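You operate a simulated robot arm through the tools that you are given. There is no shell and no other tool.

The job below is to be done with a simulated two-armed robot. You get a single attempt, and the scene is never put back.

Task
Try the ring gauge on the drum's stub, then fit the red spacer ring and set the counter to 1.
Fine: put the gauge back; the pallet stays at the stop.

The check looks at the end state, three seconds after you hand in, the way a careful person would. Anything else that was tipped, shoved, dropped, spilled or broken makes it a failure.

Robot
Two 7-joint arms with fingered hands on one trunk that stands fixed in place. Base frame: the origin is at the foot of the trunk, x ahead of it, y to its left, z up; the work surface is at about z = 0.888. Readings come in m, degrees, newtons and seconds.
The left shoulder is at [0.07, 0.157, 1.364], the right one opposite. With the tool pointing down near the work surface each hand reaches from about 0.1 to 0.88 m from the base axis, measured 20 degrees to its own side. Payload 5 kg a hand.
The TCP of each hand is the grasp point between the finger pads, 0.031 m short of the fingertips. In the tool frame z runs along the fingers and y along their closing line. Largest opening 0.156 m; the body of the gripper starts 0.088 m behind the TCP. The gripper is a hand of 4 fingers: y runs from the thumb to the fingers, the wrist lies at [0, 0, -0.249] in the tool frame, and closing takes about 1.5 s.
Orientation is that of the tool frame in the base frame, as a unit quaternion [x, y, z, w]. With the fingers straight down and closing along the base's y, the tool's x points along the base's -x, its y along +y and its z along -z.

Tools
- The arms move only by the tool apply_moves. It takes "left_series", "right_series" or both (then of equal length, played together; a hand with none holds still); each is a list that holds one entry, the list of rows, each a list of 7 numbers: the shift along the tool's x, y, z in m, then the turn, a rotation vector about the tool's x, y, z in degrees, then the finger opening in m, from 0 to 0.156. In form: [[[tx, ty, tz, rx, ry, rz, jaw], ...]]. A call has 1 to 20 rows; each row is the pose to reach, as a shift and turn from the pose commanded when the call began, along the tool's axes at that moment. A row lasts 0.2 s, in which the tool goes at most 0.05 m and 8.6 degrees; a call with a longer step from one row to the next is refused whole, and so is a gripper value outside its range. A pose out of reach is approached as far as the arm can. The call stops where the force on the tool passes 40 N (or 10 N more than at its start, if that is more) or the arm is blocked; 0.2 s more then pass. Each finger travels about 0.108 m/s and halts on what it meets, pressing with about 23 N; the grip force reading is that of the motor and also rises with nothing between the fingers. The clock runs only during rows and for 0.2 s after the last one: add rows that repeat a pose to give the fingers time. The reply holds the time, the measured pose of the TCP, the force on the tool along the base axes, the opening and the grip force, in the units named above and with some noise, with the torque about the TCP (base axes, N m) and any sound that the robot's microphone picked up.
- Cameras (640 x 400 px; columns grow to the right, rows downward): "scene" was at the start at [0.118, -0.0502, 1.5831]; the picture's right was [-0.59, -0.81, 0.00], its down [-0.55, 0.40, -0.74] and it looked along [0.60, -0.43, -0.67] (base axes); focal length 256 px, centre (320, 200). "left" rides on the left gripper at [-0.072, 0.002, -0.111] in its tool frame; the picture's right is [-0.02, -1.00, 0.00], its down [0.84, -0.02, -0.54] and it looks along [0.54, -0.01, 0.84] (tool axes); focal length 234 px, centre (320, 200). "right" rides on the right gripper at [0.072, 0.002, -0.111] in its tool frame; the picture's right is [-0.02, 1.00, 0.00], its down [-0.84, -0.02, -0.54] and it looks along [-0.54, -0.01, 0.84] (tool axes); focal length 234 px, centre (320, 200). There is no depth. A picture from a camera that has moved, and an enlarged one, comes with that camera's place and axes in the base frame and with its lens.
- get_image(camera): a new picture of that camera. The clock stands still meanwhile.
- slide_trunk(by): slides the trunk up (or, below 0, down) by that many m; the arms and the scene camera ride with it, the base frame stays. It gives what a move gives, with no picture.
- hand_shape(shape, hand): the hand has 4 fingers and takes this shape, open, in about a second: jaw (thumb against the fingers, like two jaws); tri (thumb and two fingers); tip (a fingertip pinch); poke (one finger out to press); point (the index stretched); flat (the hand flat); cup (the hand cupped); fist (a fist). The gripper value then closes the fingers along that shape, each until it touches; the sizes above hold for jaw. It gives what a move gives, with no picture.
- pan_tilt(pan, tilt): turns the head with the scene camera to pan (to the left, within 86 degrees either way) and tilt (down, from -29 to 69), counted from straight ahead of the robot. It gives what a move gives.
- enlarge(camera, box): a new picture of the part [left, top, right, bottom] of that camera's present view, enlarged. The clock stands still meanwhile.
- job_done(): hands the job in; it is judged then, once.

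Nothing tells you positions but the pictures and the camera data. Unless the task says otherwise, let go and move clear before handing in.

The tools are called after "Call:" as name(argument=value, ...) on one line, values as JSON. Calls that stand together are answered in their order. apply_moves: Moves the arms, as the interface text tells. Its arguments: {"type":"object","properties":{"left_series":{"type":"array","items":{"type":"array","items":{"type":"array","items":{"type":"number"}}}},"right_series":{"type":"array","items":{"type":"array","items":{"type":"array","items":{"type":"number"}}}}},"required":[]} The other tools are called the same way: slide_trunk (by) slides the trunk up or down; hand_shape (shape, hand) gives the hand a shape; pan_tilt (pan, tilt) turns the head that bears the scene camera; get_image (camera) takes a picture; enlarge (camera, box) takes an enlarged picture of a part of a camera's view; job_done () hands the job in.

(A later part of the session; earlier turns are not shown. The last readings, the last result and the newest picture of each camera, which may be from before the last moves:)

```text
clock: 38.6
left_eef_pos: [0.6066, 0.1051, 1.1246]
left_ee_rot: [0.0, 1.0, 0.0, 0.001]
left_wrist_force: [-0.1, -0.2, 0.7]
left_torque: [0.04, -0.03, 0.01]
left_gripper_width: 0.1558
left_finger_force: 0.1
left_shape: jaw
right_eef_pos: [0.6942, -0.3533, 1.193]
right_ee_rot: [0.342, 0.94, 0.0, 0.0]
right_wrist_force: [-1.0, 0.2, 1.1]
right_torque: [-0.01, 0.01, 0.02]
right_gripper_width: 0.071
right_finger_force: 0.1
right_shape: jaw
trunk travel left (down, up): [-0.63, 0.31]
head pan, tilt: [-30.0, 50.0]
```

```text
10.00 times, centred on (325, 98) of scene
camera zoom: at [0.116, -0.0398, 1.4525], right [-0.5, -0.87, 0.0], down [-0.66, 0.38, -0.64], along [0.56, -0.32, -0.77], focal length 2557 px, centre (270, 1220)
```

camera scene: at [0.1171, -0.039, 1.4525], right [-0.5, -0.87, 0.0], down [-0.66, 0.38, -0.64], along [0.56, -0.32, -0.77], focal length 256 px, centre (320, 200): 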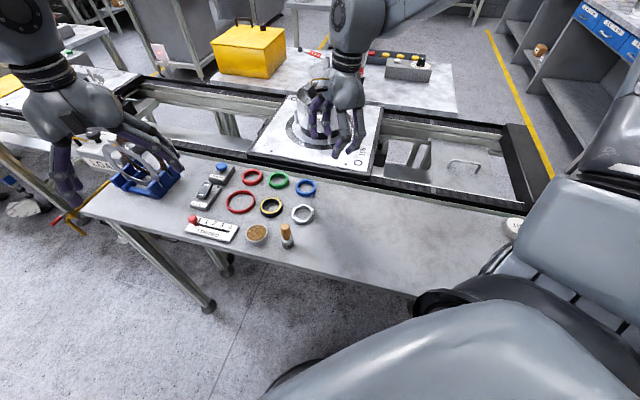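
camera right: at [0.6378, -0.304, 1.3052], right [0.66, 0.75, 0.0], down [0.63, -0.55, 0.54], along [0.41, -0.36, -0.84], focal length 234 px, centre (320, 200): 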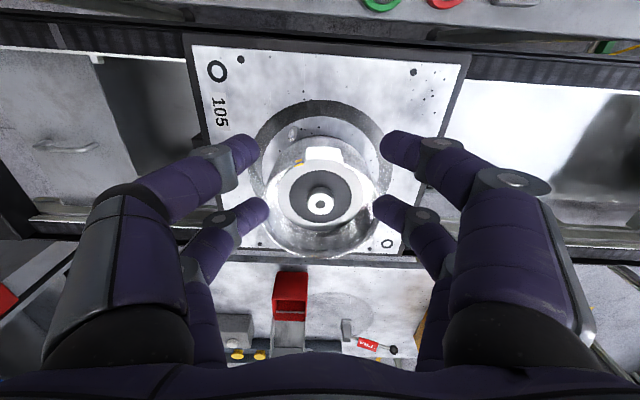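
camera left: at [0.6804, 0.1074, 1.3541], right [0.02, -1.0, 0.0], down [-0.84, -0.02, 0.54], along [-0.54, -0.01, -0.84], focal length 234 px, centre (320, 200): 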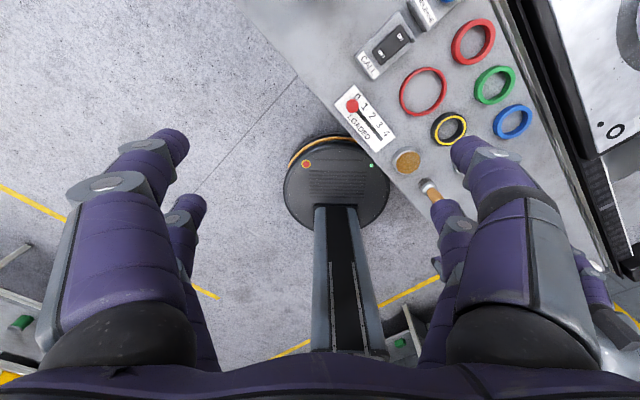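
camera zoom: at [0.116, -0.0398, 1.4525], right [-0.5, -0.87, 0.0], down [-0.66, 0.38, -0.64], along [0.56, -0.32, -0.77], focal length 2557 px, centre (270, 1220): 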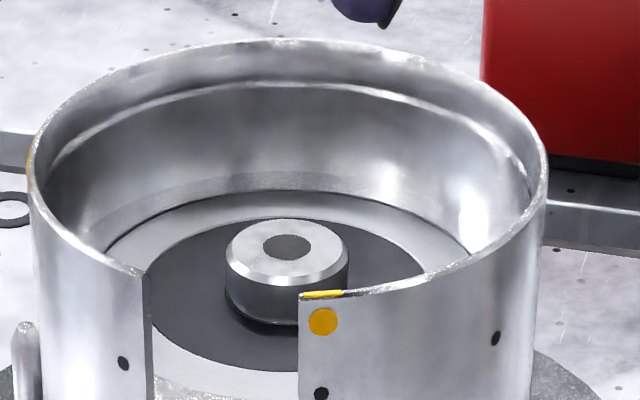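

The cup is about 47 mm deep with an inner radius near 79 mm, and its stub is about 15 mm tall. The curled jaw fingers are wider than that, so I'll test the flat and cup shapes in free air in case either keeps the fingers straighter.

Call:
apply_moves(right_series=[[[0, 0, -0.04, 0, 0, 0, 0.071], [0.04, 0, -0.05, 0, 0, 0, 0.071], [0.08, 0, -0.05, 0, 0, 0, 0.071], [0.12, 0, -0.05, 0, 0, 0, 0.071]]])

Call:
hand_shape(hand="right", shape="flat")

Call:
get_image(camera="right")

Call:
get_image(camera="scene")

Call:
apply_moves(right_series=[[[0, 0, 0, 0, 0, 0, 0.06], [0, 0, 0, 0, 0, 0, 0.06], [0, 0, 0, 0, 0, 0, 0.06], [0, 0, 0, 0, 0, 0, 0.06], [0, 0, 0, 0, 0, 0, 0.06], [0, 0, 0, 0, 0, 0, 0.06]]])

Call:
get_image(camera="right")

Call:
get_image(camera="scene")

```text
clock: 39.6
left_eef_pos: [0.6066, 0.106, 1.1239]
left_ee_rot: [0.0, 1.0, 0.0, 0.001]
left_wrist_force: [-0.2, -0.2, -0.1]
left_torque: [-0.03, 0.03, 0.0]
left_gripper_width: 0.156
left_finger_force: 0.0
left_shape: jaw
right_eef_pos: [0.6009, -0.2751, 1.2412]
right_ee_rot: [0.342, 0.94, 0.0, 0.001]
right_wrist_force: [0.7, 0.0, -0.5]
right_torque: [0.0, -0.02, 0.05]
right_gripper_width: 0.0713
right_finger_force: 0.0
right_shape: jaw
trunk travel left (down, up): [-0.63, 0.31]
head pan, tilt: [-30.0, 50.0]
```

```text
clock: 40.5
left_eef_pos: [0.6085, 0.1049, 1.1227]
left_ee_rot: [0.0, 1.0, 0.0, 0.0]
left_wrist_force: [-0.2, 0.6, 0.5]
left_torque: [0.0, 0.0, 0.0]
left_gripper_width: 0.1557
left_finger_force: 0.0
left_shape: jaw
right_eef_pos: [0.6026, -0.2745, 1.2398]
right_ee_rot: [0.342, 0.94, 0.0, 0.0]
right_wrist_force: [-0.2, 0.0, -0.2]
right_torque: [0.02, -0.01, 0.03]
right_gripper_width: 0.0
right_finger_force: 0.0
right_shape: flat
trunk travel left (down, up): [-0.63, 0.31]
head pan, tilt: [-30.0, 50.0]
```

```text
taken
camera right: at [0.5462, -0.2273, 1.3516], right [0.66, 0.75, 0.0], down [0.63, -0.55, 0.54], along [0.41, -0.36, -0.84], focal length 234 px, centre (320, 200)
```

right: 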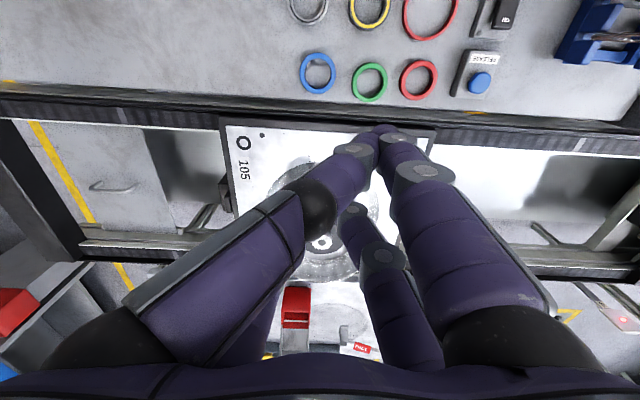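

```text
taken
camera scene: at [0.1175, -0.0399, 1.4524], right [-0.5, -0.87, 0.0], down [-0.66, 0.38, -0.64], along [0.56, -0.32, -0.77], focal length 256 px, centre (320, 200)
```

scene: 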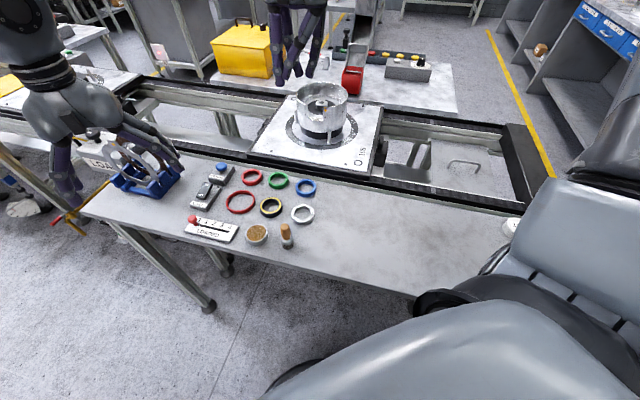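

```text
clock: 41.9
left_eef_pos: [0.6076, 0.1062, 1.1232]
left_ee_rot: [0.0, 1.0, 0.001, -0.001]
left_wrist_force: [-0.5, -0.2, -0.6]
left_torque: [0.03, -0.02, 0.01]
left_gripper_width: 0.156
left_finger_force: 0.1
left_shape: jaw
right_eef_pos: [0.6019, -0.2749, 1.2404]
right_ee_rot: [0.342, 0.94, -0.001, 0.0]
right_wrist_force: [-0.6, -0.1, 0.4]
right_torque: [-0.01, -0.03, -0.01]
right_gripper_width: 0.0
right_finger_force: 0.1
right_shape: flat
trunk travel left (down, up): [-0.63, 0.31]
head pan, tilt: [-30.0, 50.0]
```

```text
taken
camera right: at [0.5457, -0.2269, 1.3518], right [0.66, 0.75, 0.0], down [0.63, -0.55, 0.54], along [0.41, -0.36, -0.84], focal length 234 px, centre (320, 200)
```

right: 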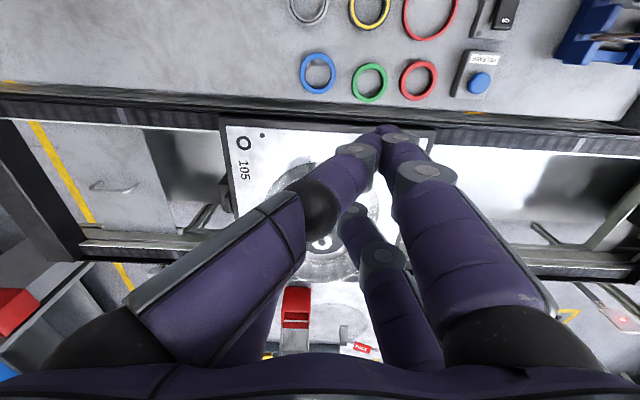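

```text
taken
camera scene: at [0.1171, -0.0397, 1.4525], right [-0.5, -0.87, 0.0], down [-0.66, 0.38, -0.64], along [0.56, -0.32, -0.77], focal length 256 px, centre (320, 200)
```

scene: 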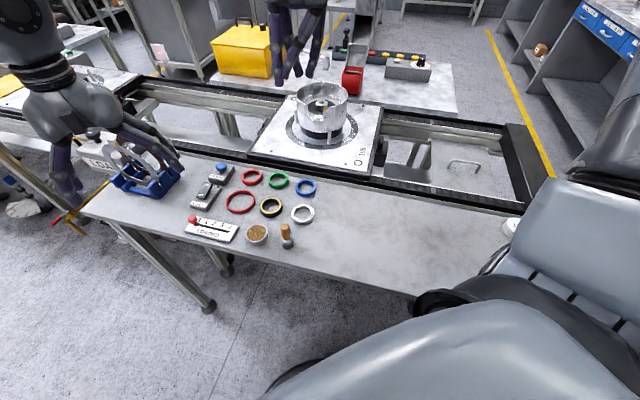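

Flat doesn't open as a gripper. I'll check cup.

Call:
hand_shape(hand="right", shape="cup")

Call:
get_image(camera="right")

Call:
hand_shape(hand="right", shape="point")

Call:
get_image(camera="right")

Call:
hand_shape(hand="right", shape="tip")

Call:
apply_moves(right_series=[[[0, 0, 0, 0, 0, 0, 0.064], [0, 0, 0, 0, 0, 0, 0.064], [0, 0, 0, 0, 0, 0, 0.064], [0, 0, 0, 0, 0, 0, 0.064], [0, 0, 0, 0, 0, 0, 0.064], [0, 0, 0, 0, 0, 0, 0.064]]])

Call:
get_image(camera="right")

Call:
enlarge(camera="scene", box=[250, 0, 350, 90])

```text
clock: 42.8
left_eef_pos: [0.6071, 0.1062, 1.1226]
left_ee_rot: [0.0, 1.0, 0.0, 0.0]
left_wrist_force: [0.0, 0.1, 0.6]
left_torque: [0.0, 0.02, -0.01]
left_gripper_width: 0.1559
left_finger_force: 0.2
left_shape: jaw
right_eef_pos: [0.6016, -0.2753, 1.2409]
right_ee_rot: [0.342, 0.94, 0.0, 0.001]
right_wrist_force: [-0.2, -0.2, 0.2]
right_torque: [0.0, 0.0, 0.0]
right_gripper_width: 0.0599
right_finger_force: 0.0
right_shape: cup
trunk travel left (down, up): [-0.63, 0.31]
head pan, tilt: [-30.0, 50.0]
```

```text
taken
camera right: at [0.5458, -0.2269, 1.3518], right [0.66, 0.75, 0.0], down [0.63, -0.55, 0.54], along [0.41, -0.36, -0.84], focal length 234 px, centre (320, 200)
```

right: 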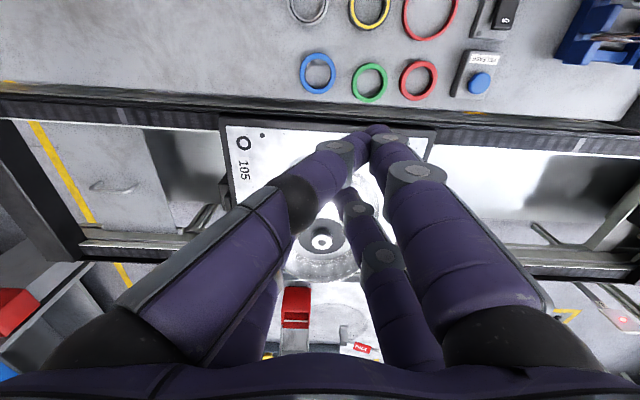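

```text
clock: 43.7
left_eef_pos: [0.6084, 0.1048, 1.1229]
left_ee_rot: [0.001, 1.0, 0.001, 0.0]
left_wrist_force: [-0.1, 0.5, 1.3]
left_torque: [0.01, 0.01, 0.0]
left_gripper_width: 0.156
left_finger_force: 0.2
left_shape: jaw
right_eef_pos: [0.6021, -0.2749, 1.2408]
right_ee_rot: [0.342, 0.94, -0.001, 0.0]
right_wrist_force: [-0.5, 0.3, 0.1]
right_torque: [-0.02, 0.05, 0.02]
right_gripper_width: 0.0002
right_finger_force: 0.1
right_shape: point
trunk travel left (down, up): [-0.63, 0.31]
head pan, tilt: [-30.0, 50.0]
```

```text
taken
camera right: at [0.5458, -0.2269, 1.3518], right [0.66, 0.75, 0.0], down [0.63, -0.55, 0.54], along [0.41, -0.36, -0.84], focal length 234 px, centre (320, 200)
```

right: 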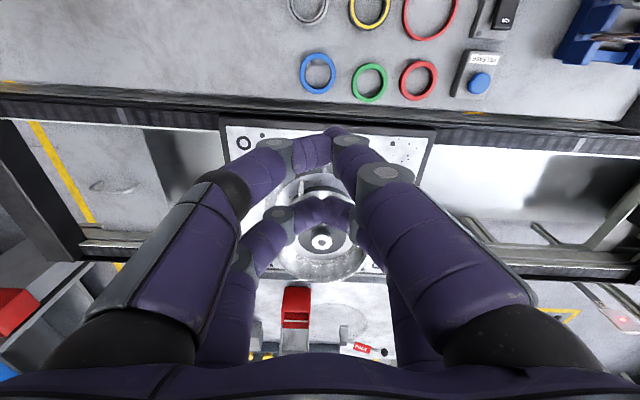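

```text
clock: 44.6
left_eef_pos: [0.6075, 0.1048, 1.1225]
left_ee_rot: [-0.001, 1.0, 0.0, 0.0]
left_wrist_force: [-0.1, 0.1, 0.2]
left_torque: [-0.01, 0.0, 0.02]
left_gripper_width: 0.1557
left_finger_force: 0.0
left_shape: jaw
right_eef_pos: [0.6032, -0.2738, 1.24]
right_ee_rot: [0.341, 0.94, 0.0, 0.0]
right_wrist_force: [1.1, -0.5, 0.0]
right_torque: [0.04, -0.02, 0.01]
right_gripper_width: 0.156
right_finger_force: 0.0
right_shape: tip
trunk travel left (down, up): [-0.63, 0.31]
head pan, tilt: [-30.0, 50.0]
```

```text
clock: 46.0
left_eef_pos: [0.6079, 0.1054, 1.124]
left_ee_rot: [0.0, 1.0, 0.0, 0.001]
left_wrist_force: [-1.0, 0.0, 0.0]
left_torque: [-0.03, -0.01, -0.01]
left_gripper_width: 0.1559
left_finger_force: 0.1
left_shape: jaw
right_eef_pos: [0.6022, -0.2757, 1.2402]
right_ee_rot: [0.342, 0.94, 0.0, 0.0]
right_wrist_force: [0.2, 1.1, -0.3]
right_torque: [0.0, 0.0, -0.01]
right_gripper_width: 0.0643
right_finger_force: 0.0
right_shape: tip
trunk travel left (down, up): [-0.63, 0.31]
head pan, tilt: [-30.0, 50.0]
```

```text
taken
camera right: at [0.5458, -0.2269, 1.3518], right [0.66, 0.75, 0.0], down [0.63, -0.55, 0.54], along [0.41, -0.36, -0.84], focal length 234 px, centre (320, 200)
```

right: 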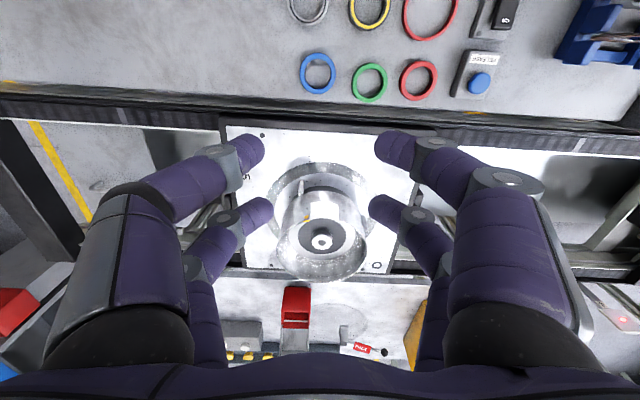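

```text
4.44 times, centred on (300, 45) of scene
camera zoom: at [0.1172, -0.0397, 1.4525], right [-0.5, -0.87, 0.0], down [-0.66, 0.38, -0.64], along [0.56, -0.32, -0.77], focal length 1136 px, centre (409, 889)
```

zoom: 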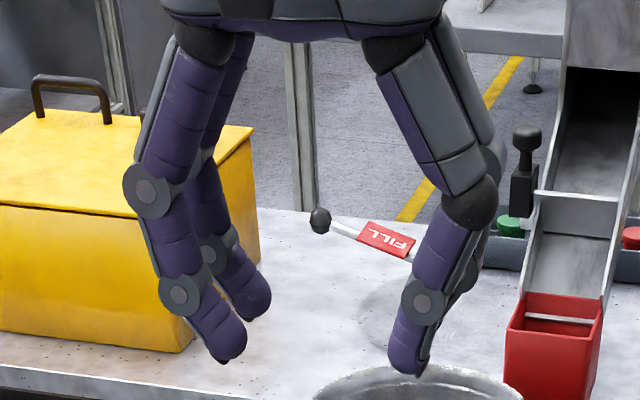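

This side view helps: with an opening around 0.064 the fingers are fairly steep and would fit inside the cup. So the earlier stop was just the fingertips touching the table. I'll compare the jaw shape from the same view.

Call:
hand_shape(hand="right", shape="jaw")

Call:
apply_moves(right_series=[[[0, 0, 0, 0, 0, 0, 0.064], [0, 0, 0, 0, 0, 0, 0.064], [0, 0, 0, 0, 0, 0, 0.064], [0, 0, 0, 0, 0, 0, 0.064], [0, 0, 0, 0, 0, 0, 0.064], [0, 0, 0, 0, 0, 0, 0.064]]])

Call:
enlarge(camera="scene", box=[250, 0, 350, 90])

Call:
enlarge(camera="right", box=[220, 80, 420, 240])

```text
clock: 46.9
left_eef_pos: [0.6074, 0.1052, 1.1229]
left_ee_rot: [0.0, 1.0, 0.0, 0.0]
left_wrist_force: [0.7, -0.2, -0.3]
left_torque: [-0.02, 0.01, 0.0]
left_gripper_width: 0.1557
left_finger_force: 0.0
left_shape: jaw
right_eef_pos: [0.6025, -0.2756, 1.24]
right_ee_rot: [0.341, 0.94, 0.0, 0.0]
right_wrist_force: [0.2, -0.5, -0.1]
right_torque: [0.02, -0.01, -0.04]
right_gripper_width: 0.1558
right_finger_force: 0.2
right_shape: jaw
trunk travel left (down, up): [-0.63, 0.31]
head pan, tilt: [-30.0, 50.0]
```

```text
clock: 48.3
left_eef_pos: [0.6082, 0.1046, 1.1239]
left_ee_rot: [0.0, 1.0, 0.0, -0.001]
left_wrist_force: [-0.4, -0.4, -0.2]
left_torque: [0.01, -0.04, 0.01]
left_gripper_width: 0.1558
left_finger_force: 0.0
left_shape: jaw
right_eef_pos: [0.603, -0.275, 1.2393]
right_ee_rot: [0.342, 0.94, 0.0, 0.0]
right_wrist_force: [-0.6, 0.6, -0.7]
right_torque: [0.01, 0.0, 0.0]
right_gripper_width: 0.0644
right_finger_force: 0.0
right_shape: jaw
trunk travel left (down, up): [-0.63, 0.31]
head pan, tilt: [-30.0, 50.0]
```

```text
4.44 times, centred on (300, 45) of scene
camera zoom: at [0.1172, -0.0397, 1.4525], right [-0.5, -0.87, 0.0], down [-0.66, 0.38, -0.64], along [0.56, -0.32, -0.77], focal length 1136 px, centre (409, 889)
```

zoom: 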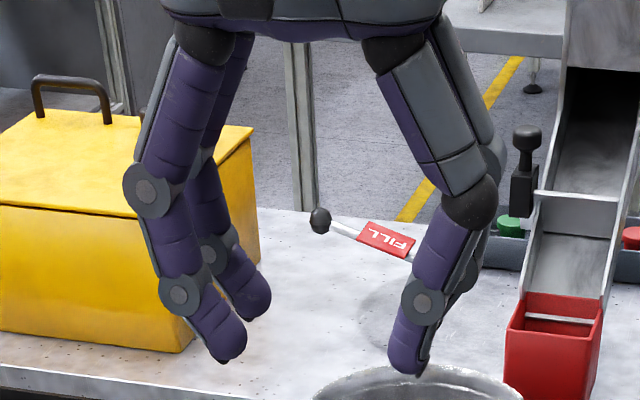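

```text
2.50 times, centred on (320, 160) of right
camera zoom: at [0.5458, -0.2269, 1.3518], right [0.66, 0.75, 0.0], down [0.63, -0.55, 0.54], along [0.41, -0.36, -0.84], focal length 585 px, centre (320, 300)
```

zoom: 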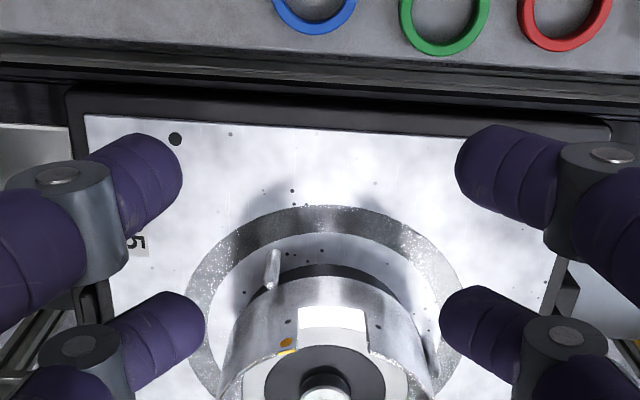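

Both shapes look the same: finger tips about 0.043 below the TCP and thumb tips about 8 mm higher. I'll return over the gauge at 20° yaw, and roll about 5° so thumb and finger tips are level.

Call:
apply_moves(right_series=[[[0.015, 0.01, 0.0, 0, 0, -7.5, 0.071], [0.03, 0.02, 0.01, 0, 0, -15, 0.071], [0.045, 0.03, 0.02, 0, 0, -22.5, 0.071], [0.06, 0.04, 0.04, 0, 0, -30, 0.071], [0.075, 0.05, 0.06, 0, 0, -37.5, 0.071], [0.09, 0.06, 0.08, 0, 0, -45, 0.071], [0.105, 0.07, 0.11, 0, 0, -52.5, 0.071], [0.12, 0.078, 0.15, 0, 0, -60, 0.071], [0.12, 0.078, 0.19, 0, 0, -60, 0.071], [0.12, 0.078, 0.19, 0, 0, -60, 0.071]]])

Call:
apply_moves(right_series=[[[0, 0, 0, -5, 0, 0, 0.073], [0, 0, 0, -5, 0, 0, 0.073]]])

Call:
get_image(camera="right")

Call:
enlarge(camera="right", box=[220, 60, 420, 220])

```text
clock: 50.5
left_eef_pos: [0.607, 0.1049, 1.1234]
left_ee_rot: [0.0, 1.0, 0.0, 0.002]
left_wrist_force: [0.2, -0.9, 0.2]
left_torque: [0.01, -0.03, -0.03]
left_gripper_width: 0.1557
left_finger_force: 0.0
left_shape: jaw
right_eef_pos: [0.56, -0.1396, 1.0505]
right_ee_rot: [-0.175, 0.985, 0.0, 0.0]
right_wrist_force: [0.4, 0.1, 0.0]
right_torque: [0.0, -0.01, -0.01]
right_gripper_width: 0.0706
right_finger_force: 0.0
right_shape: jaw
trunk travel left (down, up): [-0.63, 0.31]
head pan, tilt: [-30.0, 50.0]
```

```text
clock: 51.1
left_eef_pos: [0.6082, 0.1034, 1.123]
left_ee_rot: [0.001, 1.0, -0.001, 0.001]
left_wrist_force: [0.2, 0.1, 0.5]
left_torque: [-0.03, 0.03, 0.0]
left_gripper_width: 0.1559
left_finger_force: 0.1
left_shape: jaw
right_eef_pos: [0.5605, -0.1401, 1.0509]
right_ee_rot: [-0.174, 0.984, 0.043, -0.008]
right_wrist_force: [0.8, -0.4, -0.3]
right_torque: [0.04, 0.0, -0.02]
right_gripper_width: 0.0724
right_finger_force: 0.1
right_shape: jaw
trunk travel left (down, up): [-0.63, 0.31]
head pan, tilt: [-30.0, 50.0]
```

```text
taken
camera right: at [0.4933, -0.1712, 1.1628], right [-0.32, 0.94, 0.09], down [0.81, 0.22, 0.54], along [0.49, 0.24, -0.84], focal length 234 px, centre (320, 200)
```

right: 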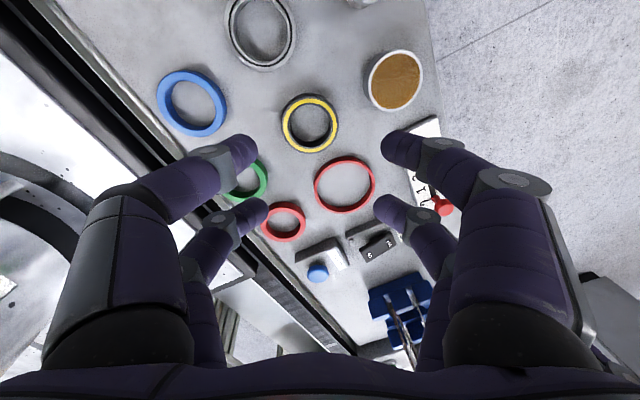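

```text
2.50 times, centred on (320, 140) of right
camera zoom: at [0.4933, -0.1712, 1.1628], right [-0.32, 0.94, 0.09], down [0.81, 0.22, 0.54], along [0.49, 0.24, -0.84], focal length 585 px, centre (320, 350)
```

zoom: 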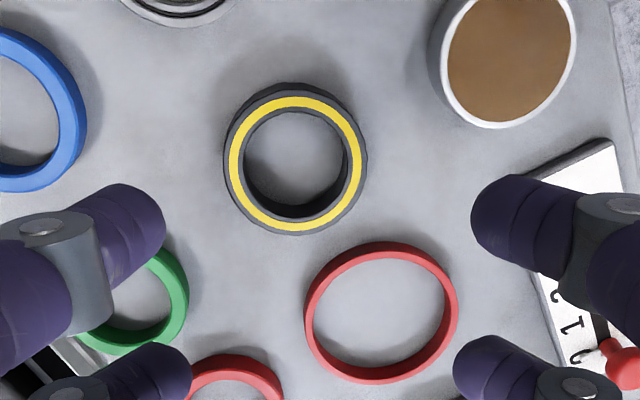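

Call:
apply_moves(right_series=[[[0.0012, -0.001, 0.026, 0, 0, 0, 0.073], [0.0012, -0.0035, 0.055, 0, 0, 0, 0.073], [0.0012, -0.006, 0.083, 0, 0, 0, 0.073], [0.0012, -0.0079, 0.1056, 0, 0, 0, 0.073], [0.0012, -0.0079, 0.1056, 0, 0, 0, 0.073]]])

Call:
enlarge(camera="right", box=[200, 85, 440, 245])

Call:
enlarge(camera="scene", box=[220, 160, 320, 235])

```text
clock: 52.3
left_eef_pos: [0.6065, 0.1044, 1.1227]
left_ee_rot: [0.001, 1.0, -0.001, 0.001]
left_wrist_force: [-0.5, -0.6, -0.3]
left_torque: [-0.02, -0.01, 0.0]
left_gripper_width: 0.1561
left_finger_force: 0.0
left_shape: jaw
right_eef_pos: [0.5603, -0.1369, 0.9468]
right_ee_rot: [-0.173, 0.984, 0.043, -0.008]
right_wrist_force: [-1.1, -0.1, -0.2]
right_torque: [0.0, -0.02, -0.01]
right_gripper_width: 0.0726
right_finger_force: 0.1
right_shape: jaw
trunk travel left (down, up): [-0.63, 0.31]
head pan, tilt: [-30.0, 50.0]
```

```text
2.50 times, centred on (320, 165) of right
camera zoom: at [0.493, -0.1688, 1.0581], right [-0.32, 0.94, 0.09], down [0.81, 0.22, 0.54], along [0.49, 0.24, -0.84], focal length 585 px, centre (320, 288)
```

zoom: 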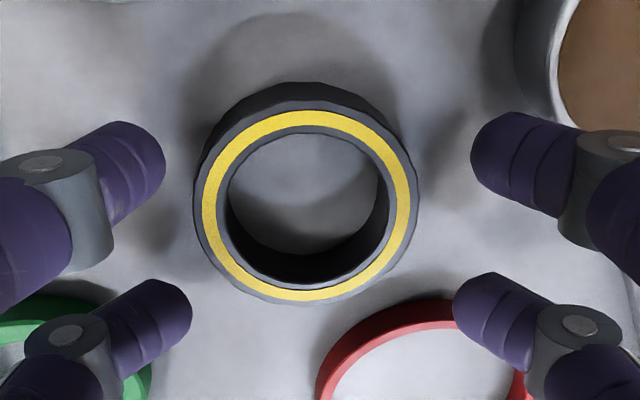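

```text
5.33 times, centred on (270, 198) of scene
camera zoom: at [0.1167, -0.0395, 1.4525], right [-0.5, -0.87, 0.0], down [-0.66, 0.38, -0.64], along [0.56, -0.32, -0.77], focal length 1364 px, centre (587, 213)
```

zoom: 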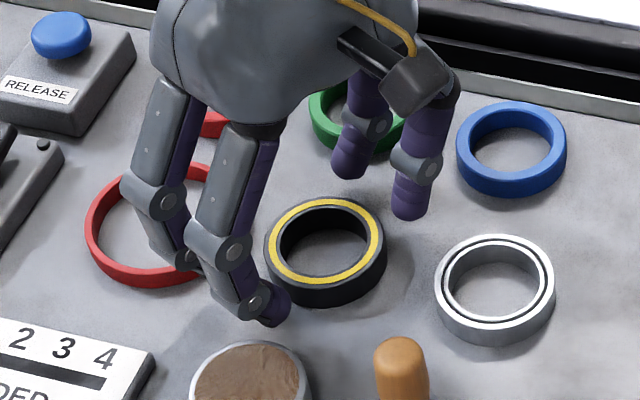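

Call:
apply_moves(right_series=[[[-0.001, -0.002, 0.006, 0, 0, 0, 0.073], [-0.001, -0.003, 0.0157, 0, 0, 0, 0.073], [-0.001, -0.003, 0.0157, 0, 0, 0, 0.073]]])

Call:
enlarge(camera="right", box=[200, 85, 440, 245])

```text
clock: 53.1
left_eef_pos: [0.6052, 0.1054, 1.1254]
left_ee_rot: [0.0, 1.0, 0.0, 0.002]
left_wrist_force: [-0.1, 0.3, -0.6]
left_torque: [-0.04, -0.02, -0.05]
left_gripper_width: 0.1556
left_finger_force: 0.0
left_shape: jaw
right_eef_pos: [0.5617, -0.1378, 0.9344]
right_ee_rot: [-0.174, 0.984, 0.043, -0.003]
right_wrist_force: [2.1, -4.0, 38.3]
right_torque: [-2.02, -0.38, 0.03]
right_gripper_width: 0.0738
right_finger_force: 0.0
right_shape: jaw
trunk travel left (down, up): [-0.63, 0.31]
head pan, tilt: [-30.0, 50.0]
```

```text
2.50 times, centred on (320, 165) of right
camera zoom: at [0.4931, -0.1699, 1.0459], right [-0.32, 0.94, 0.09], down [0.81, 0.22, 0.55], along [0.5, 0.24, -0.83], focal length 585 px, centre (320, 288)
```

zoom: 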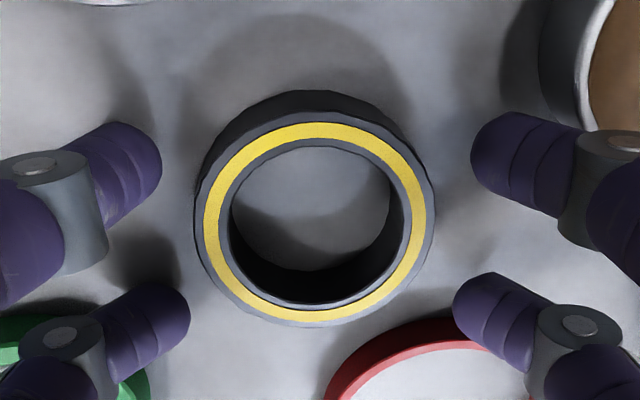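

The thumb tips now touch first, so the roll overcorrected. The hand was nearly level without it. I'll lift slightly, roll back and settle just above the table.

Call:
apply_moves(right_series=[[[0, 0.0007, -0.008, 0, 0, 0, 0.073], [0, 0.0007, -0.008, 4.5, 0, 0, 0.073], [0, 0.0007, -0.008, 4.5, 0, 0, 0.073]]])

Call:
enlarge(camera="right", box=[200, 85, 440, 245])

```text
clock: 53.9
left_eef_pos: [0.6078, 0.1052, 1.1231]
left_ee_rot: [0.0, 1.0, 0.001, 0.0]
left_wrist_force: [-0.2, -0.1, 0.4]
left_torque: [-0.02, -0.01, 0.01]
left_gripper_width: 0.1558
left_finger_force: 0.0
left_shape: jaw
right_eef_pos: [0.5602, -0.1412, 0.9372]
right_ee_rot: [-0.174, 0.985, 0.004, -0.002]
right_wrist_force: [-0.2, 0.4, 0.4]
right_torque: [-0.03, -0.02, -0.01]
right_gripper_width: 0.0724
right_finger_force: 0.1
right_shape: jaw
trunk travel left (down, up): [-0.63, 0.31]
head pan, tilt: [-30.0, 50.0]
```

```text
2.50 times, centred on (320, 165) of right
camera zoom: at [0.4896, -0.1633, 1.0487], right [-0.32, 0.95, 0.01], down [0.8, 0.26, 0.54], along [0.51, 0.18, -0.84], focal length 585 px, centre (320, 288)
```

zoom: 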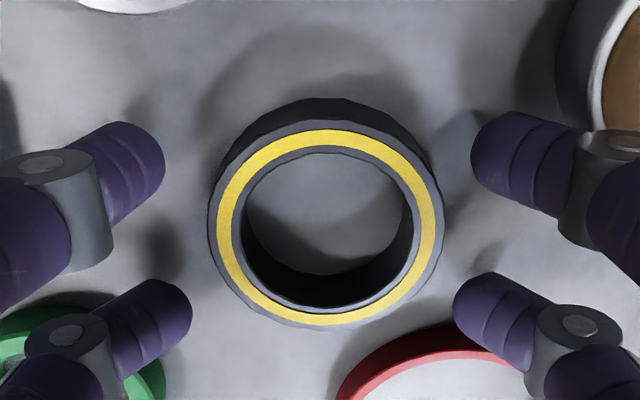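

Call:
apply_moves(right_series=[[[-0.002, 0.001, 0.003, 0, 0, 0, 0.073], [-0.002, 0.001, 0.0045, 0, 0, 0, 0.073], [-0.002, 0.001, 0.0045, 0, 0, 0, 0.066], [-0.002, 0.001, 0.0045, 0, 0, 0, 0.058], [-0.002, 0.001, 0.0045, 0, 0, 0, 0.05], [-0.002, 0.001, 0.0045, 0, 0, 0, 0.045], [-0.002, 0.001, 0.0045, 0, 0, 0, 0.045]]])

Call:
enlarge(camera="right", box=[200, 85, 440, 245])

Call:
enlarge(camera="scene", box=[220, 160, 320, 235])

```text
clock: 55.5
left_eef_pos: [0.6071, 0.106, 1.1223]
left_ee_rot: [0.0, 1.0, 0.0, 0.0]
left_wrist_force: [-1.3, -0.8, -0.4]
left_torque: [-0.03, 0.01, -0.01]
left_gripper_width: 0.156
left_finger_force: 0.1
left_shape: jaw
right_eef_pos: [0.5614, -0.1367, 0.9336]
right_ee_rot: [-0.174, 0.985, 0.004, 0.0]
right_wrist_force: [0.0, -0.1, -0.4]
right_torque: [-0.01, -0.03, -0.01]
right_gripper_width: 0.0399
right_finger_force: 22.9
right_shape: jaw
trunk travel left (down, up): [-0.63, 0.31]
head pan, tilt: [-30.0, 50.0]
```

```text
2.50 times, centred on (320, 165) of right
camera zoom: at [0.4919, -0.1605, 1.045], right [-0.32, 0.95, 0.01], down [0.8, 0.26, 0.54], along [0.51, 0.18, -0.84], focal length 585 px, centre (320, 288)
```

zoom: 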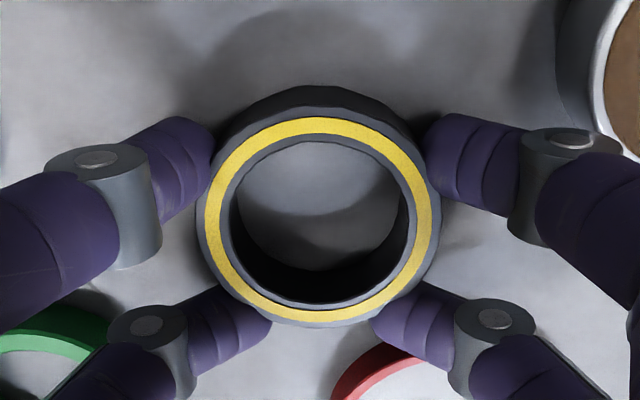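

```text
5.33 times, centred on (270, 198) of scene
camera zoom: at [0.1173, -0.0397, 1.4524], right [-0.5, -0.87, 0.0], down [-0.66, 0.38, -0.64], along [0.56, -0.32, -0.77], focal length 1364 px, centre (587, 213)
```

zoom: 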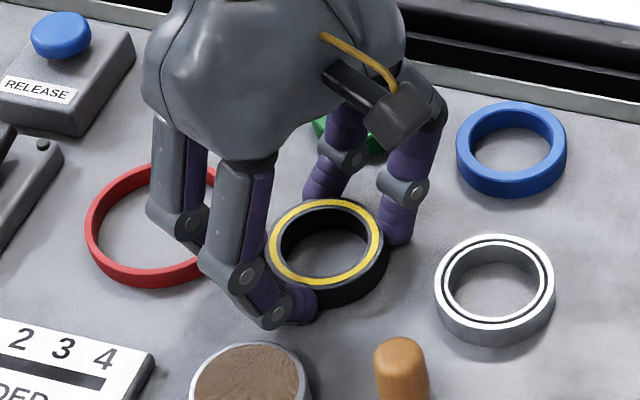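

The gauge is caged by all four digits and hasn't moved. I'll lift it.

Call:
apply_moves(right_series=[[[0, 0, -0.01, 0, 0, 0, 0.03], [0, 0, -0.03, 0, 0, 0, 0.03], [0, 0, -0.06, 0, 0, 0, 0.03], [0, 0, -0.1, 0, 0, 0, 0.03], [0, 0, -0.14, 0, 0, 0, 0.03], [0, 0, -0.17, 0, 0, 0, 0.03]]])

Call:
get_image(camera="right")

Call:
get_image(camera="scene")

```text
clock: 56.9
left_eef_pos: [0.6076, 0.1058, 1.1232]
left_ee_rot: [0.0, 1.0, 0.0, 0.001]
left_wrist_force: [0.1, -0.4, 0.5]
left_torque: [-0.02, -0.01, 0.0]
left_gripper_width: 0.156
left_finger_force: 0.0
left_shape: jaw
right_eef_pos: [0.5616, -0.1384, 1.1031]
right_ee_rot: [-0.173, 0.985, 0.005, -0.001]
right_wrist_force: [-0.3, -0.6, -2.1]
right_torque: [-0.06, -0.05, -0.02]
right_gripper_width: 0.039
right_finger_force: 23.0
right_shape: jaw
trunk travel left (down, up): [-0.63, 0.31]
head pan, tilt: [-30.0, 50.0]
```

```text
taken
camera right: at [0.4922, -0.1619, 1.2144], right [-0.32, 0.95, 0.01], down [0.8, 0.26, 0.54], along [0.51, 0.18, -0.84], focal length 234 px, centre (320, 200)
```

right: 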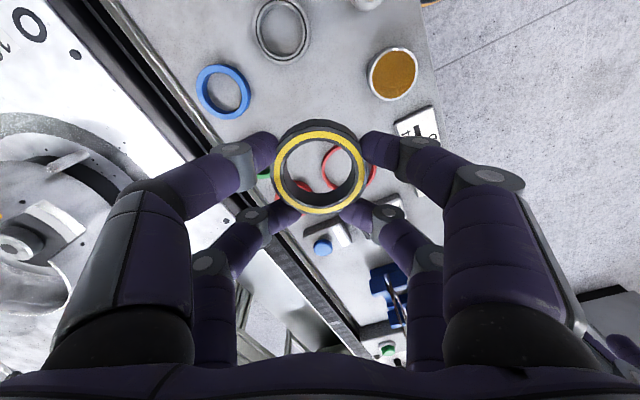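

```text
taken
camera scene: at [0.1167, -0.0396, 1.4524], right [-0.5, -0.87, 0.0], down [-0.66, 0.38, -0.64], along [0.56, -0.32, -0.77], focal length 256 px, centre (320, 200)
```

scene: 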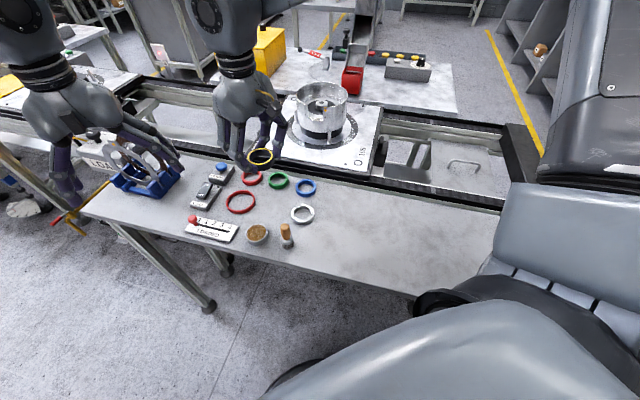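

The gauge is lifted and held level. Next I'll carry it above the drum with clearance over the rim, turning to a comfortable yaw on the way.

Call:
apply_moves(right_series=[[[0, 0, -0.03, 0.1, 0, 3, 0.03], [-0.005, -0.03, -0.04, 0.2, 0, 8, 0.03], [-0.015, -0.065, -0.04, 0.3, 0, 14, 0.03], [-0.025, -0.1, -0.04, 0.4, 0, 20, 0.03], [-0.035, -0.135, -0.04, 0.5, 0, 26, 0.03], [-0.047, -0.17, -0.04, 0.58, 0, 32, 0.03], [-0.06, -0.21, -0.04, 0.58, 0, 38, 0.03], [-0.075, -0.25, -0.04, 0.58, 0, 44, 0.03], [-0.09, -0.29, -0.04, 0.58, 0, 50, 0.03], [-0.102, -0.325, -0.04, 0.58, 0, 56, 0.03], [-0.1122, -0.3537, -0.04, 0.58, 0, 60, 0.03], [-0.1122, -0.3537, -0.04, 0.58, 0, 60, 0.03]]])

Call:
get_image(camera="right")

Call:
get_image(camera="scene")

```text
clock: 59.5
left_eef_pos: [0.6071, 0.1057, 1.1232]
left_ee_rot: [0.0, 1.0, 0.0, 0.001]
left_wrist_force: [-0.4, 0.1, -0.1]
left_torque: [-0.04, 0.0, 0.0]
left_gripper_width: 0.1557
left_finger_force: 0.0
left_shape: jaw
right_eef_pos: [0.7795, -0.4326, 1.1382]
right_ee_rot: [0.342, 0.94, -0.002, -0.001]
right_wrist_force: [0.0, -0.5, -2.4]
right_torque: [-0.01, -0.05, -0.03]
right_gripper_width: 0.0386
right_finger_force: 22.8
right_shape: jaw
right hand out of reach, approached as far as the arm can: row 11, 12
trunk travel left (down, up): [-0.63, 0.31]
head pan, tilt: [-30.0, 50.0]
```

```text
taken
camera right: at [0.7253, -0.3846, 1.2512], right [0.66, 0.75, 0.0], down [0.63, -0.55, 0.54], along [0.41, -0.36, -0.84], focal length 234 px, centre (320, 200)
```

right: 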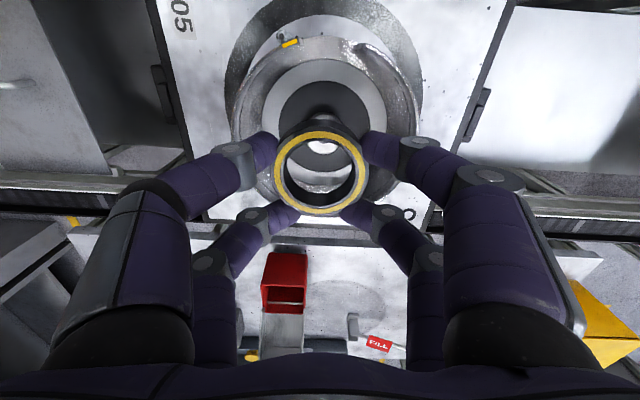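

```text
taken
camera scene: at [0.1162, -0.0394, 1.4526], right [-0.5, -0.87, 0.0], down [-0.66, 0.38, -0.64], along [0.56, -0.32, -0.77], focal length 256 px, centre (320, 200)
```

scene: 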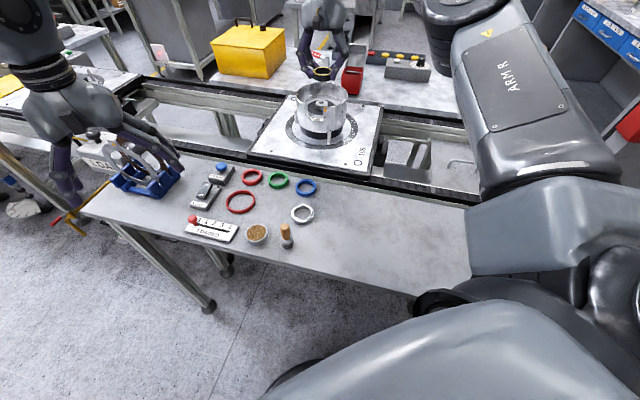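

The reach is a few millimetres short at this height. Raising the trunk 6 cm while lowering the hand puts the shoulder at wrist level, so I'll do that.

Call:
slide_trunk(by=0.06)

Call:
apply_moves(right_series=[[[0, 0, 0.03, 0, 0, 0, 0.03], [-0.003, 0.002, 0.065, 0, 0, 0, 0.03], [-0.006, 0.005, 0.09, 0, 0, 0, 0.03], [-0.006, 0.005, 0.09, 0, 0, 0, 0.03]]])

Call:
enlarge(camera="right", box=[220, 80, 420, 240])

Call:
enlarge(camera="scene", box=[280, 50, 380, 130])

```text
clock: 60.5
left_eef_pos: [0.6089, 0.1047, 1.1819]
left_ee_rot: [-0.001, 1.0, 0.0, 0.0]
left_wrist_force: [0.3, 0.4, -0.1]
left_torque: [0.01, -0.01, 0.0]
left_gripper_width: 0.156
left_finger_force: 0.0
left_shape: jaw
right_eef_pos: [0.7823, -0.4334, 1.1986]
right_ee_rot: [0.342, 0.94, -0.002, -0.002]
right_wrist_force: [-0.5, -0.4, -1.9]
right_torque: [-0.02, -0.02, 0.01]
right_gripper_width: 0.0386
right_finger_force: 23.2
right_shape: jaw
trunk travel left (down, up): [-0.69, 0.25]
head pan, tilt: [-30.0, 50.0]
```

```text
clock: 61.5
left_eef_pos: [0.6078, 0.1051, 1.1837]
left_ee_rot: [0.0, 1.0, 0.0, 0.0]
left_wrist_force: [0.0, 0.7, 0.9]
left_torque: [0.0, 0.04, 0.02]
left_gripper_width: 0.1561
left_finger_force: 0.1
left_shape: jaw
right_eef_pos: [0.7825, -0.4324, 1.1085]
right_ee_rot: [0.342, 0.94, -0.002, 0.0]
right_wrist_force: [-0.2, -0.2, -1.3]
right_torque: [0.01, 0.0, -0.02]
right_gripper_width: 0.0385
right_finger_force: 23.0
right_shape: jaw
right hand out of reach, approached as far as the arm can: row 3, 4
trunk travel left (down, up): [-0.69, 0.25]
head pan, tilt: [-30.0, 50.0]
```

```text
2.50 times, centred on (320, 160) of right
camera zoom: at [0.7263, -0.3841, 1.2195], right [0.66, 0.75, 0.0], down [0.63, -0.55, 0.55], along [0.41, -0.36, -0.84], focal length 585 px, centre (320, 300)
```

zoom: 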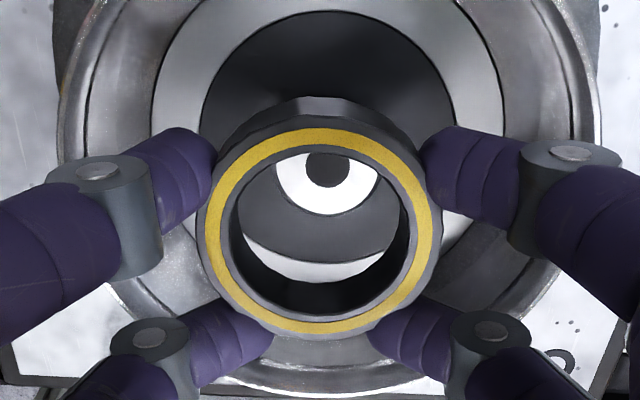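

```text
5.00 times, centred on (330, 90) of scene
camera zoom: at [0.1172, -0.0398, 1.5125], right [-0.5, -0.87, 0.0], down [-0.66, 0.38, -0.64], along [0.56, -0.32, -0.77], focal length 1278 px, centre (270, 750)
```

zoom: 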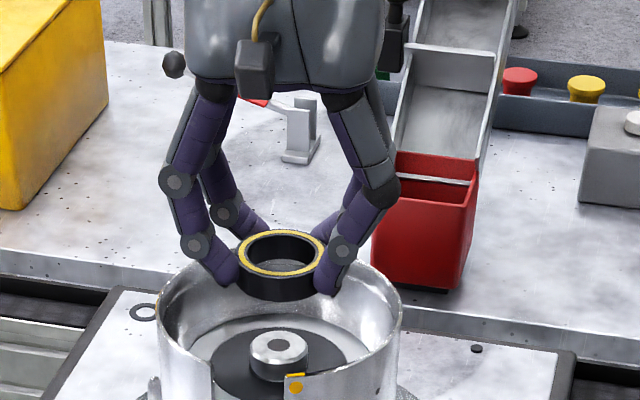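

The stub and the held gauge measure about 6 mm apart, and the arm limit stops me there. The workspace data suggests more reach with the shoulder above the wrist, so I'll raise the trunk further and come down again.

Call:
slide_trunk(by=0.16)

Call:
apply_moves(right_series=[[[0, 0, 0.04, 0, 0, 0, 0.03], [0, 0, 0.08, 0, 0, 0, 0.03], [0, 0, 0.12, 0, 0, 0, 0.03], [-0.003, 0.001, 0.155, 0, 0, 0, 0.03], [-0.0056, 0.0026, 0.165, 0, 0, 0, 0.03], [-0.0056, 0.0026, 0.165, 0, 0, 0, 0.03]]])

Call:
enlarge(camera="right", box=[220, 80, 420, 240])

Call:
get_image(camera="scene")

```text
clock: 63.3
left_eef_pos: [0.609, 0.1053, 1.3432]
left_ee_rot: [-0.001, 1.0, 0.0, 0.0]
left_wrist_force: [-0.2, 0.7, -0.3]
left_torque: [-0.01, 0.0, 0.01]
left_gripper_width: 0.1561
left_finger_force: 0.0
left_shape: jaw
right_eef_pos: [0.7825, -0.4328, 1.2671]
right_ee_rot: [0.341, 0.94, -0.001, -0.001]
right_wrist_force: [-0.2, 0.1, -1.7]
right_torque: [0.0, -0.01, 0.02]
right_gripper_width: 0.0384
right_finger_force: 22.6
right_shape: jaw
trunk travel left (down, up): [-0.85, 0.09]
head pan, tilt: [-30.0, 50.0]
```

```text
clock: 64.7
left_eef_pos: [0.6084, 0.1046, 1.3437]
left_ee_rot: [0.0, 1.0, 0.0, -0.001]
left_wrist_force: [-0.2, 0.4, -0.1]
left_torque: [0.02, 0.03, -0.02]
left_gripper_width: 0.1559
left_finger_force: 0.1
left_shape: jaw
right_eef_pos: [0.7458, -0.4332, 1.1278]
right_ee_rot: [0.342, 0.94, 0.0, 0.001]
right_wrist_force: [0.1, 0.5, -0.7]
right_torque: [-0.03, -0.02, 0.01]
right_gripper_width: 0.0384
right_finger_force: 22.7
right_shape: jaw
right hand out of reach, approached as far as the arm can: row 1, 2, 3, 4, 5, 6
trunk travel left (down, up): [-0.85, 0.09]
head pan, tilt: [-30.0, 50.0]
```

```text
2.50 times, centred on (320, 160) of right
camera zoom: at [0.6887, -0.384, 1.2396], right [0.66, 0.75, 0.0], down [0.63, -0.55, 0.55], along [0.41, -0.36, -0.84], focal length 585 px, centre (320, 300)
```

zoom: 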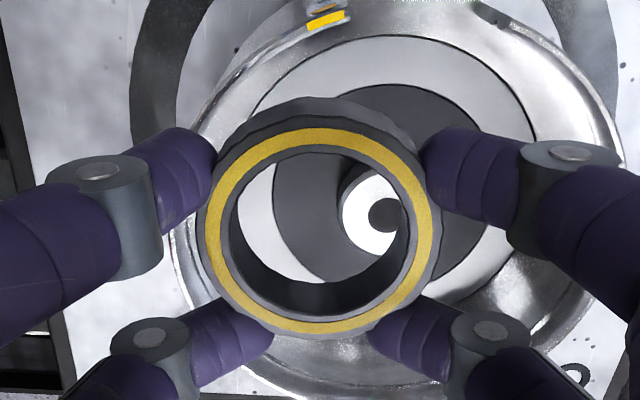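

```text
taken
camera scene: at [0.1174, -0.0396, 1.6724], right [-0.5, -0.87, 0.0], down [-0.66, 0.38, -0.64], along [0.56, -0.32, -0.77], focal length 256 px, centre (320, 200)
```

scene: 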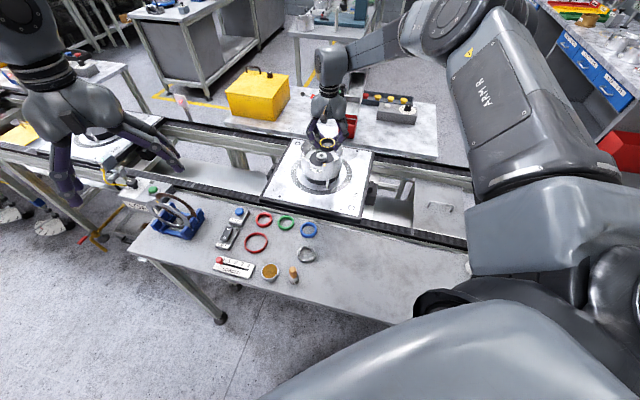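

Higher turned out to be worse, so the best reach is with a lower trunk, plus a 2–3° outward tilt of the hand. I'll rise, bring the trunk down in stages and re-approach.

Call:
apply_moves(right_series=[[[0, 0, -0.045, 0, 0, 0, 0.03], [0, 0, -0.09, 0, 0, 0, 0.03], [0, 0, -0.135, 0, 0, 0, 0.03], [0, 0, -0.18, 0, 0, 0, 0.03], [0, 0, -0.2, 0, 0, 0, 0.03]]])

Call:
slide_trunk(by=-0.13)

Call:
apply_moves(right_series=[[[0, 0, -0.04, 0, 0, 0, 0.03], [0, 0, -0.07, 0, 0, 0, 0.03], [0, 0, -0.07, 0, 0, 0, 0.03]]])

```text
clock: 65.9
left_eef_pos: [0.607, 0.1053, 1.3436]
left_ee_rot: [0.0, 1.0, 0.0, 0.001]
left_wrist_force: [-0.5, -0.1, 0.0]
left_torque: [-0.03, 0.0, -0.02]
left_gripper_width: 0.1558
left_finger_force: 0.2
left_shape: jaw
right_eef_pos: [0.7439, -0.4312, 1.3286]
right_ee_rot: [0.341, 0.94, -0.001, 0.001]
right_wrist_force: [-0.7, 0.3, -2.6]
right_torque: [-0.03, 0.0, 0.01]
right_gripper_width: 0.0383
right_finger_force: 23.3
right_shape: jaw
trunk travel left (down, up): [-0.85, 0.09]
head pan, tilt: [-30.0, 50.0]
```

```text
clock: 67.5
left_eef_pos: [0.6076, 0.1039, 1.2131]
left_ee_rot: [0.0, 1.0, -0.001, 0.0]
left_wrist_force: [0.0, 0.2, -0.2]
left_torque: [0.02, -0.02, -0.02]
left_gripper_width: 0.1557
left_finger_force: 0.0
left_shape: jaw
right_eef_pos: [0.7453, -0.4313, 1.1989]
right_ee_rot: [0.342, 0.94, -0.001, 0.0]
right_wrist_force: [0.2, -1.0, -1.3]
right_torque: [0.0, -0.02, -0.01]
right_gripper_width: 0.0383
right_finger_force: 23.0
right_shape: jaw
trunk travel left (down, up): [-0.72, 0.22]
head pan, tilt: [-30.0, 50.0]
```

```text
clock: 68.3
left_eef_pos: [0.6077, 0.1044, 1.2127]
left_ee_rot: [0.0, 1.0, 0.0, 0.0]
left_wrist_force: [0.3, 0.4, 0.9]
left_torque: [-0.01, 0.02, 0.03]
left_gripper_width: 0.156
left_finger_force: 0.1
left_shape: jaw
right_eef_pos: [0.7435, -0.4308, 1.2671]
right_ee_rot: [0.343, 0.939, -0.001, -0.001]
right_wrist_force: [0.3, 0.2, -2.4]
right_torque: [-0.01, 0.01, 0.01]
right_gripper_width: 0.0382
right_finger_force: 23.5
right_shape: jaw
trunk travel left (down, up): [-0.72, 0.22]
head pan, tilt: [-30.0, 50.0]
```

Call:
slide_trunk(by=-0.13)

Call:
apply_moves(right_series=[[[-0.012, 0.009, 0.0, -0.5, -1.4, 0, 0.03], [-0.024, 0.018, 0.01, -0.98, -2.84, 0, 0.03], [-0.0341, 0.0256, 0.025, -0.98, -2.84, 0, 0.03], [-0.0341, 0.0256, 0.025, -0.98, -2.84, 0, 0.03]]])

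Call:
enlarge(camera="right", box=[220, 80, 420, 240])

Call:
enlarge(camera="scene", box=[280, 40, 380, 120])

```text
clock: 69.8
left_eef_pos: [0.6077, 0.1053, 1.0827]
left_ee_rot: [-0.001, 1.0, 0.0, 0.0]
left_wrist_force: [0.4, -0.5, 0.2]
left_torque: [-0.01, 0.01, -0.05]
left_gripper_width: 0.1561
left_finger_force: 0.1
left_shape: jaw
right_eef_pos: [0.7443, -0.4314, 1.1384]
right_ee_rot: [0.341, 0.94, 0.0, -0.001]
right_wrist_force: [-0.4, 0.1, -1.4]
right_torque: [0.01, -0.03, 0.0]
right_gripper_width: 0.0385
right_finger_force: 23.6
right_shape: jaw
trunk travel left (down, up): [-0.59, 0.35]
head pan, tilt: [-30.0, 50.0]
```

```text
clock: 70.8
left_eef_pos: [0.6074, 0.1049, 1.0823]
left_ee_rot: [0.0, 1.0, 0.0, 0.002]
left_wrist_force: [-0.6, 0.8, 0.1]
left_torque: [-0.01, -0.03, 0.02]
left_gripper_width: 0.1558
left_finger_force: 0.1
left_shape: jaw
right_eef_pos: [0.7859, -0.4328, 1.1131]
right_ee_rot: [0.341, 0.94, -0.001, 0.025]
right_wrist_force: [-0.1, 0.3, -1.2]
right_torque: [-0.04, -0.05, -0.02]
right_gripper_width: 0.0383
right_finger_force: 23.5
right_shape: jaw
trunk travel left (down, up): [-0.59, 0.35]
head pan, tilt: [-30.0, 50.0]
```

```text
2.50 times, centred on (320, 160) of right
camera zoom: at [0.7243, -0.3829, 1.2216], right [0.66, 0.75, 0.02], down [0.6, -0.54, 0.59], along [0.45, -0.38, -0.81], focal length 585 px, centre (320, 300)
```

zoom: 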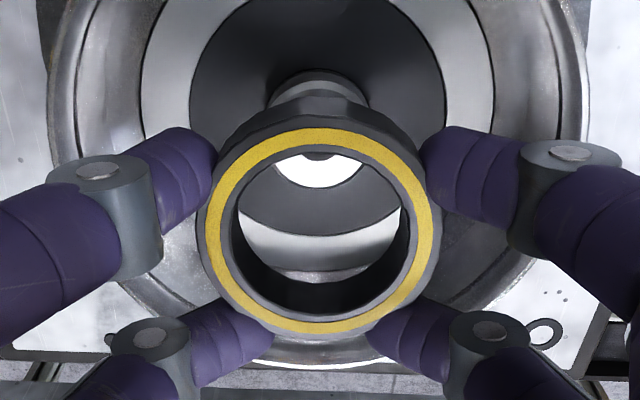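

```text
5.00 times, centred on (330, 80) of scene
camera zoom: at [0.1167, -0.0398, 1.4125], right [-0.5, -0.87, 0.0], down [-0.66, 0.38, -0.64], along [0.56, -0.32, -0.77], focal length 1278 px, centre (270, 800)
```

zoom: 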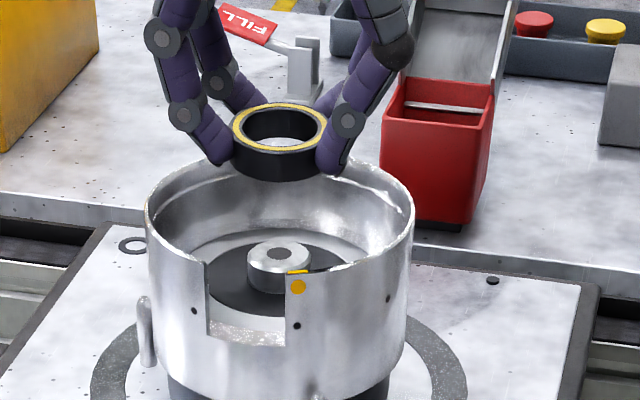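

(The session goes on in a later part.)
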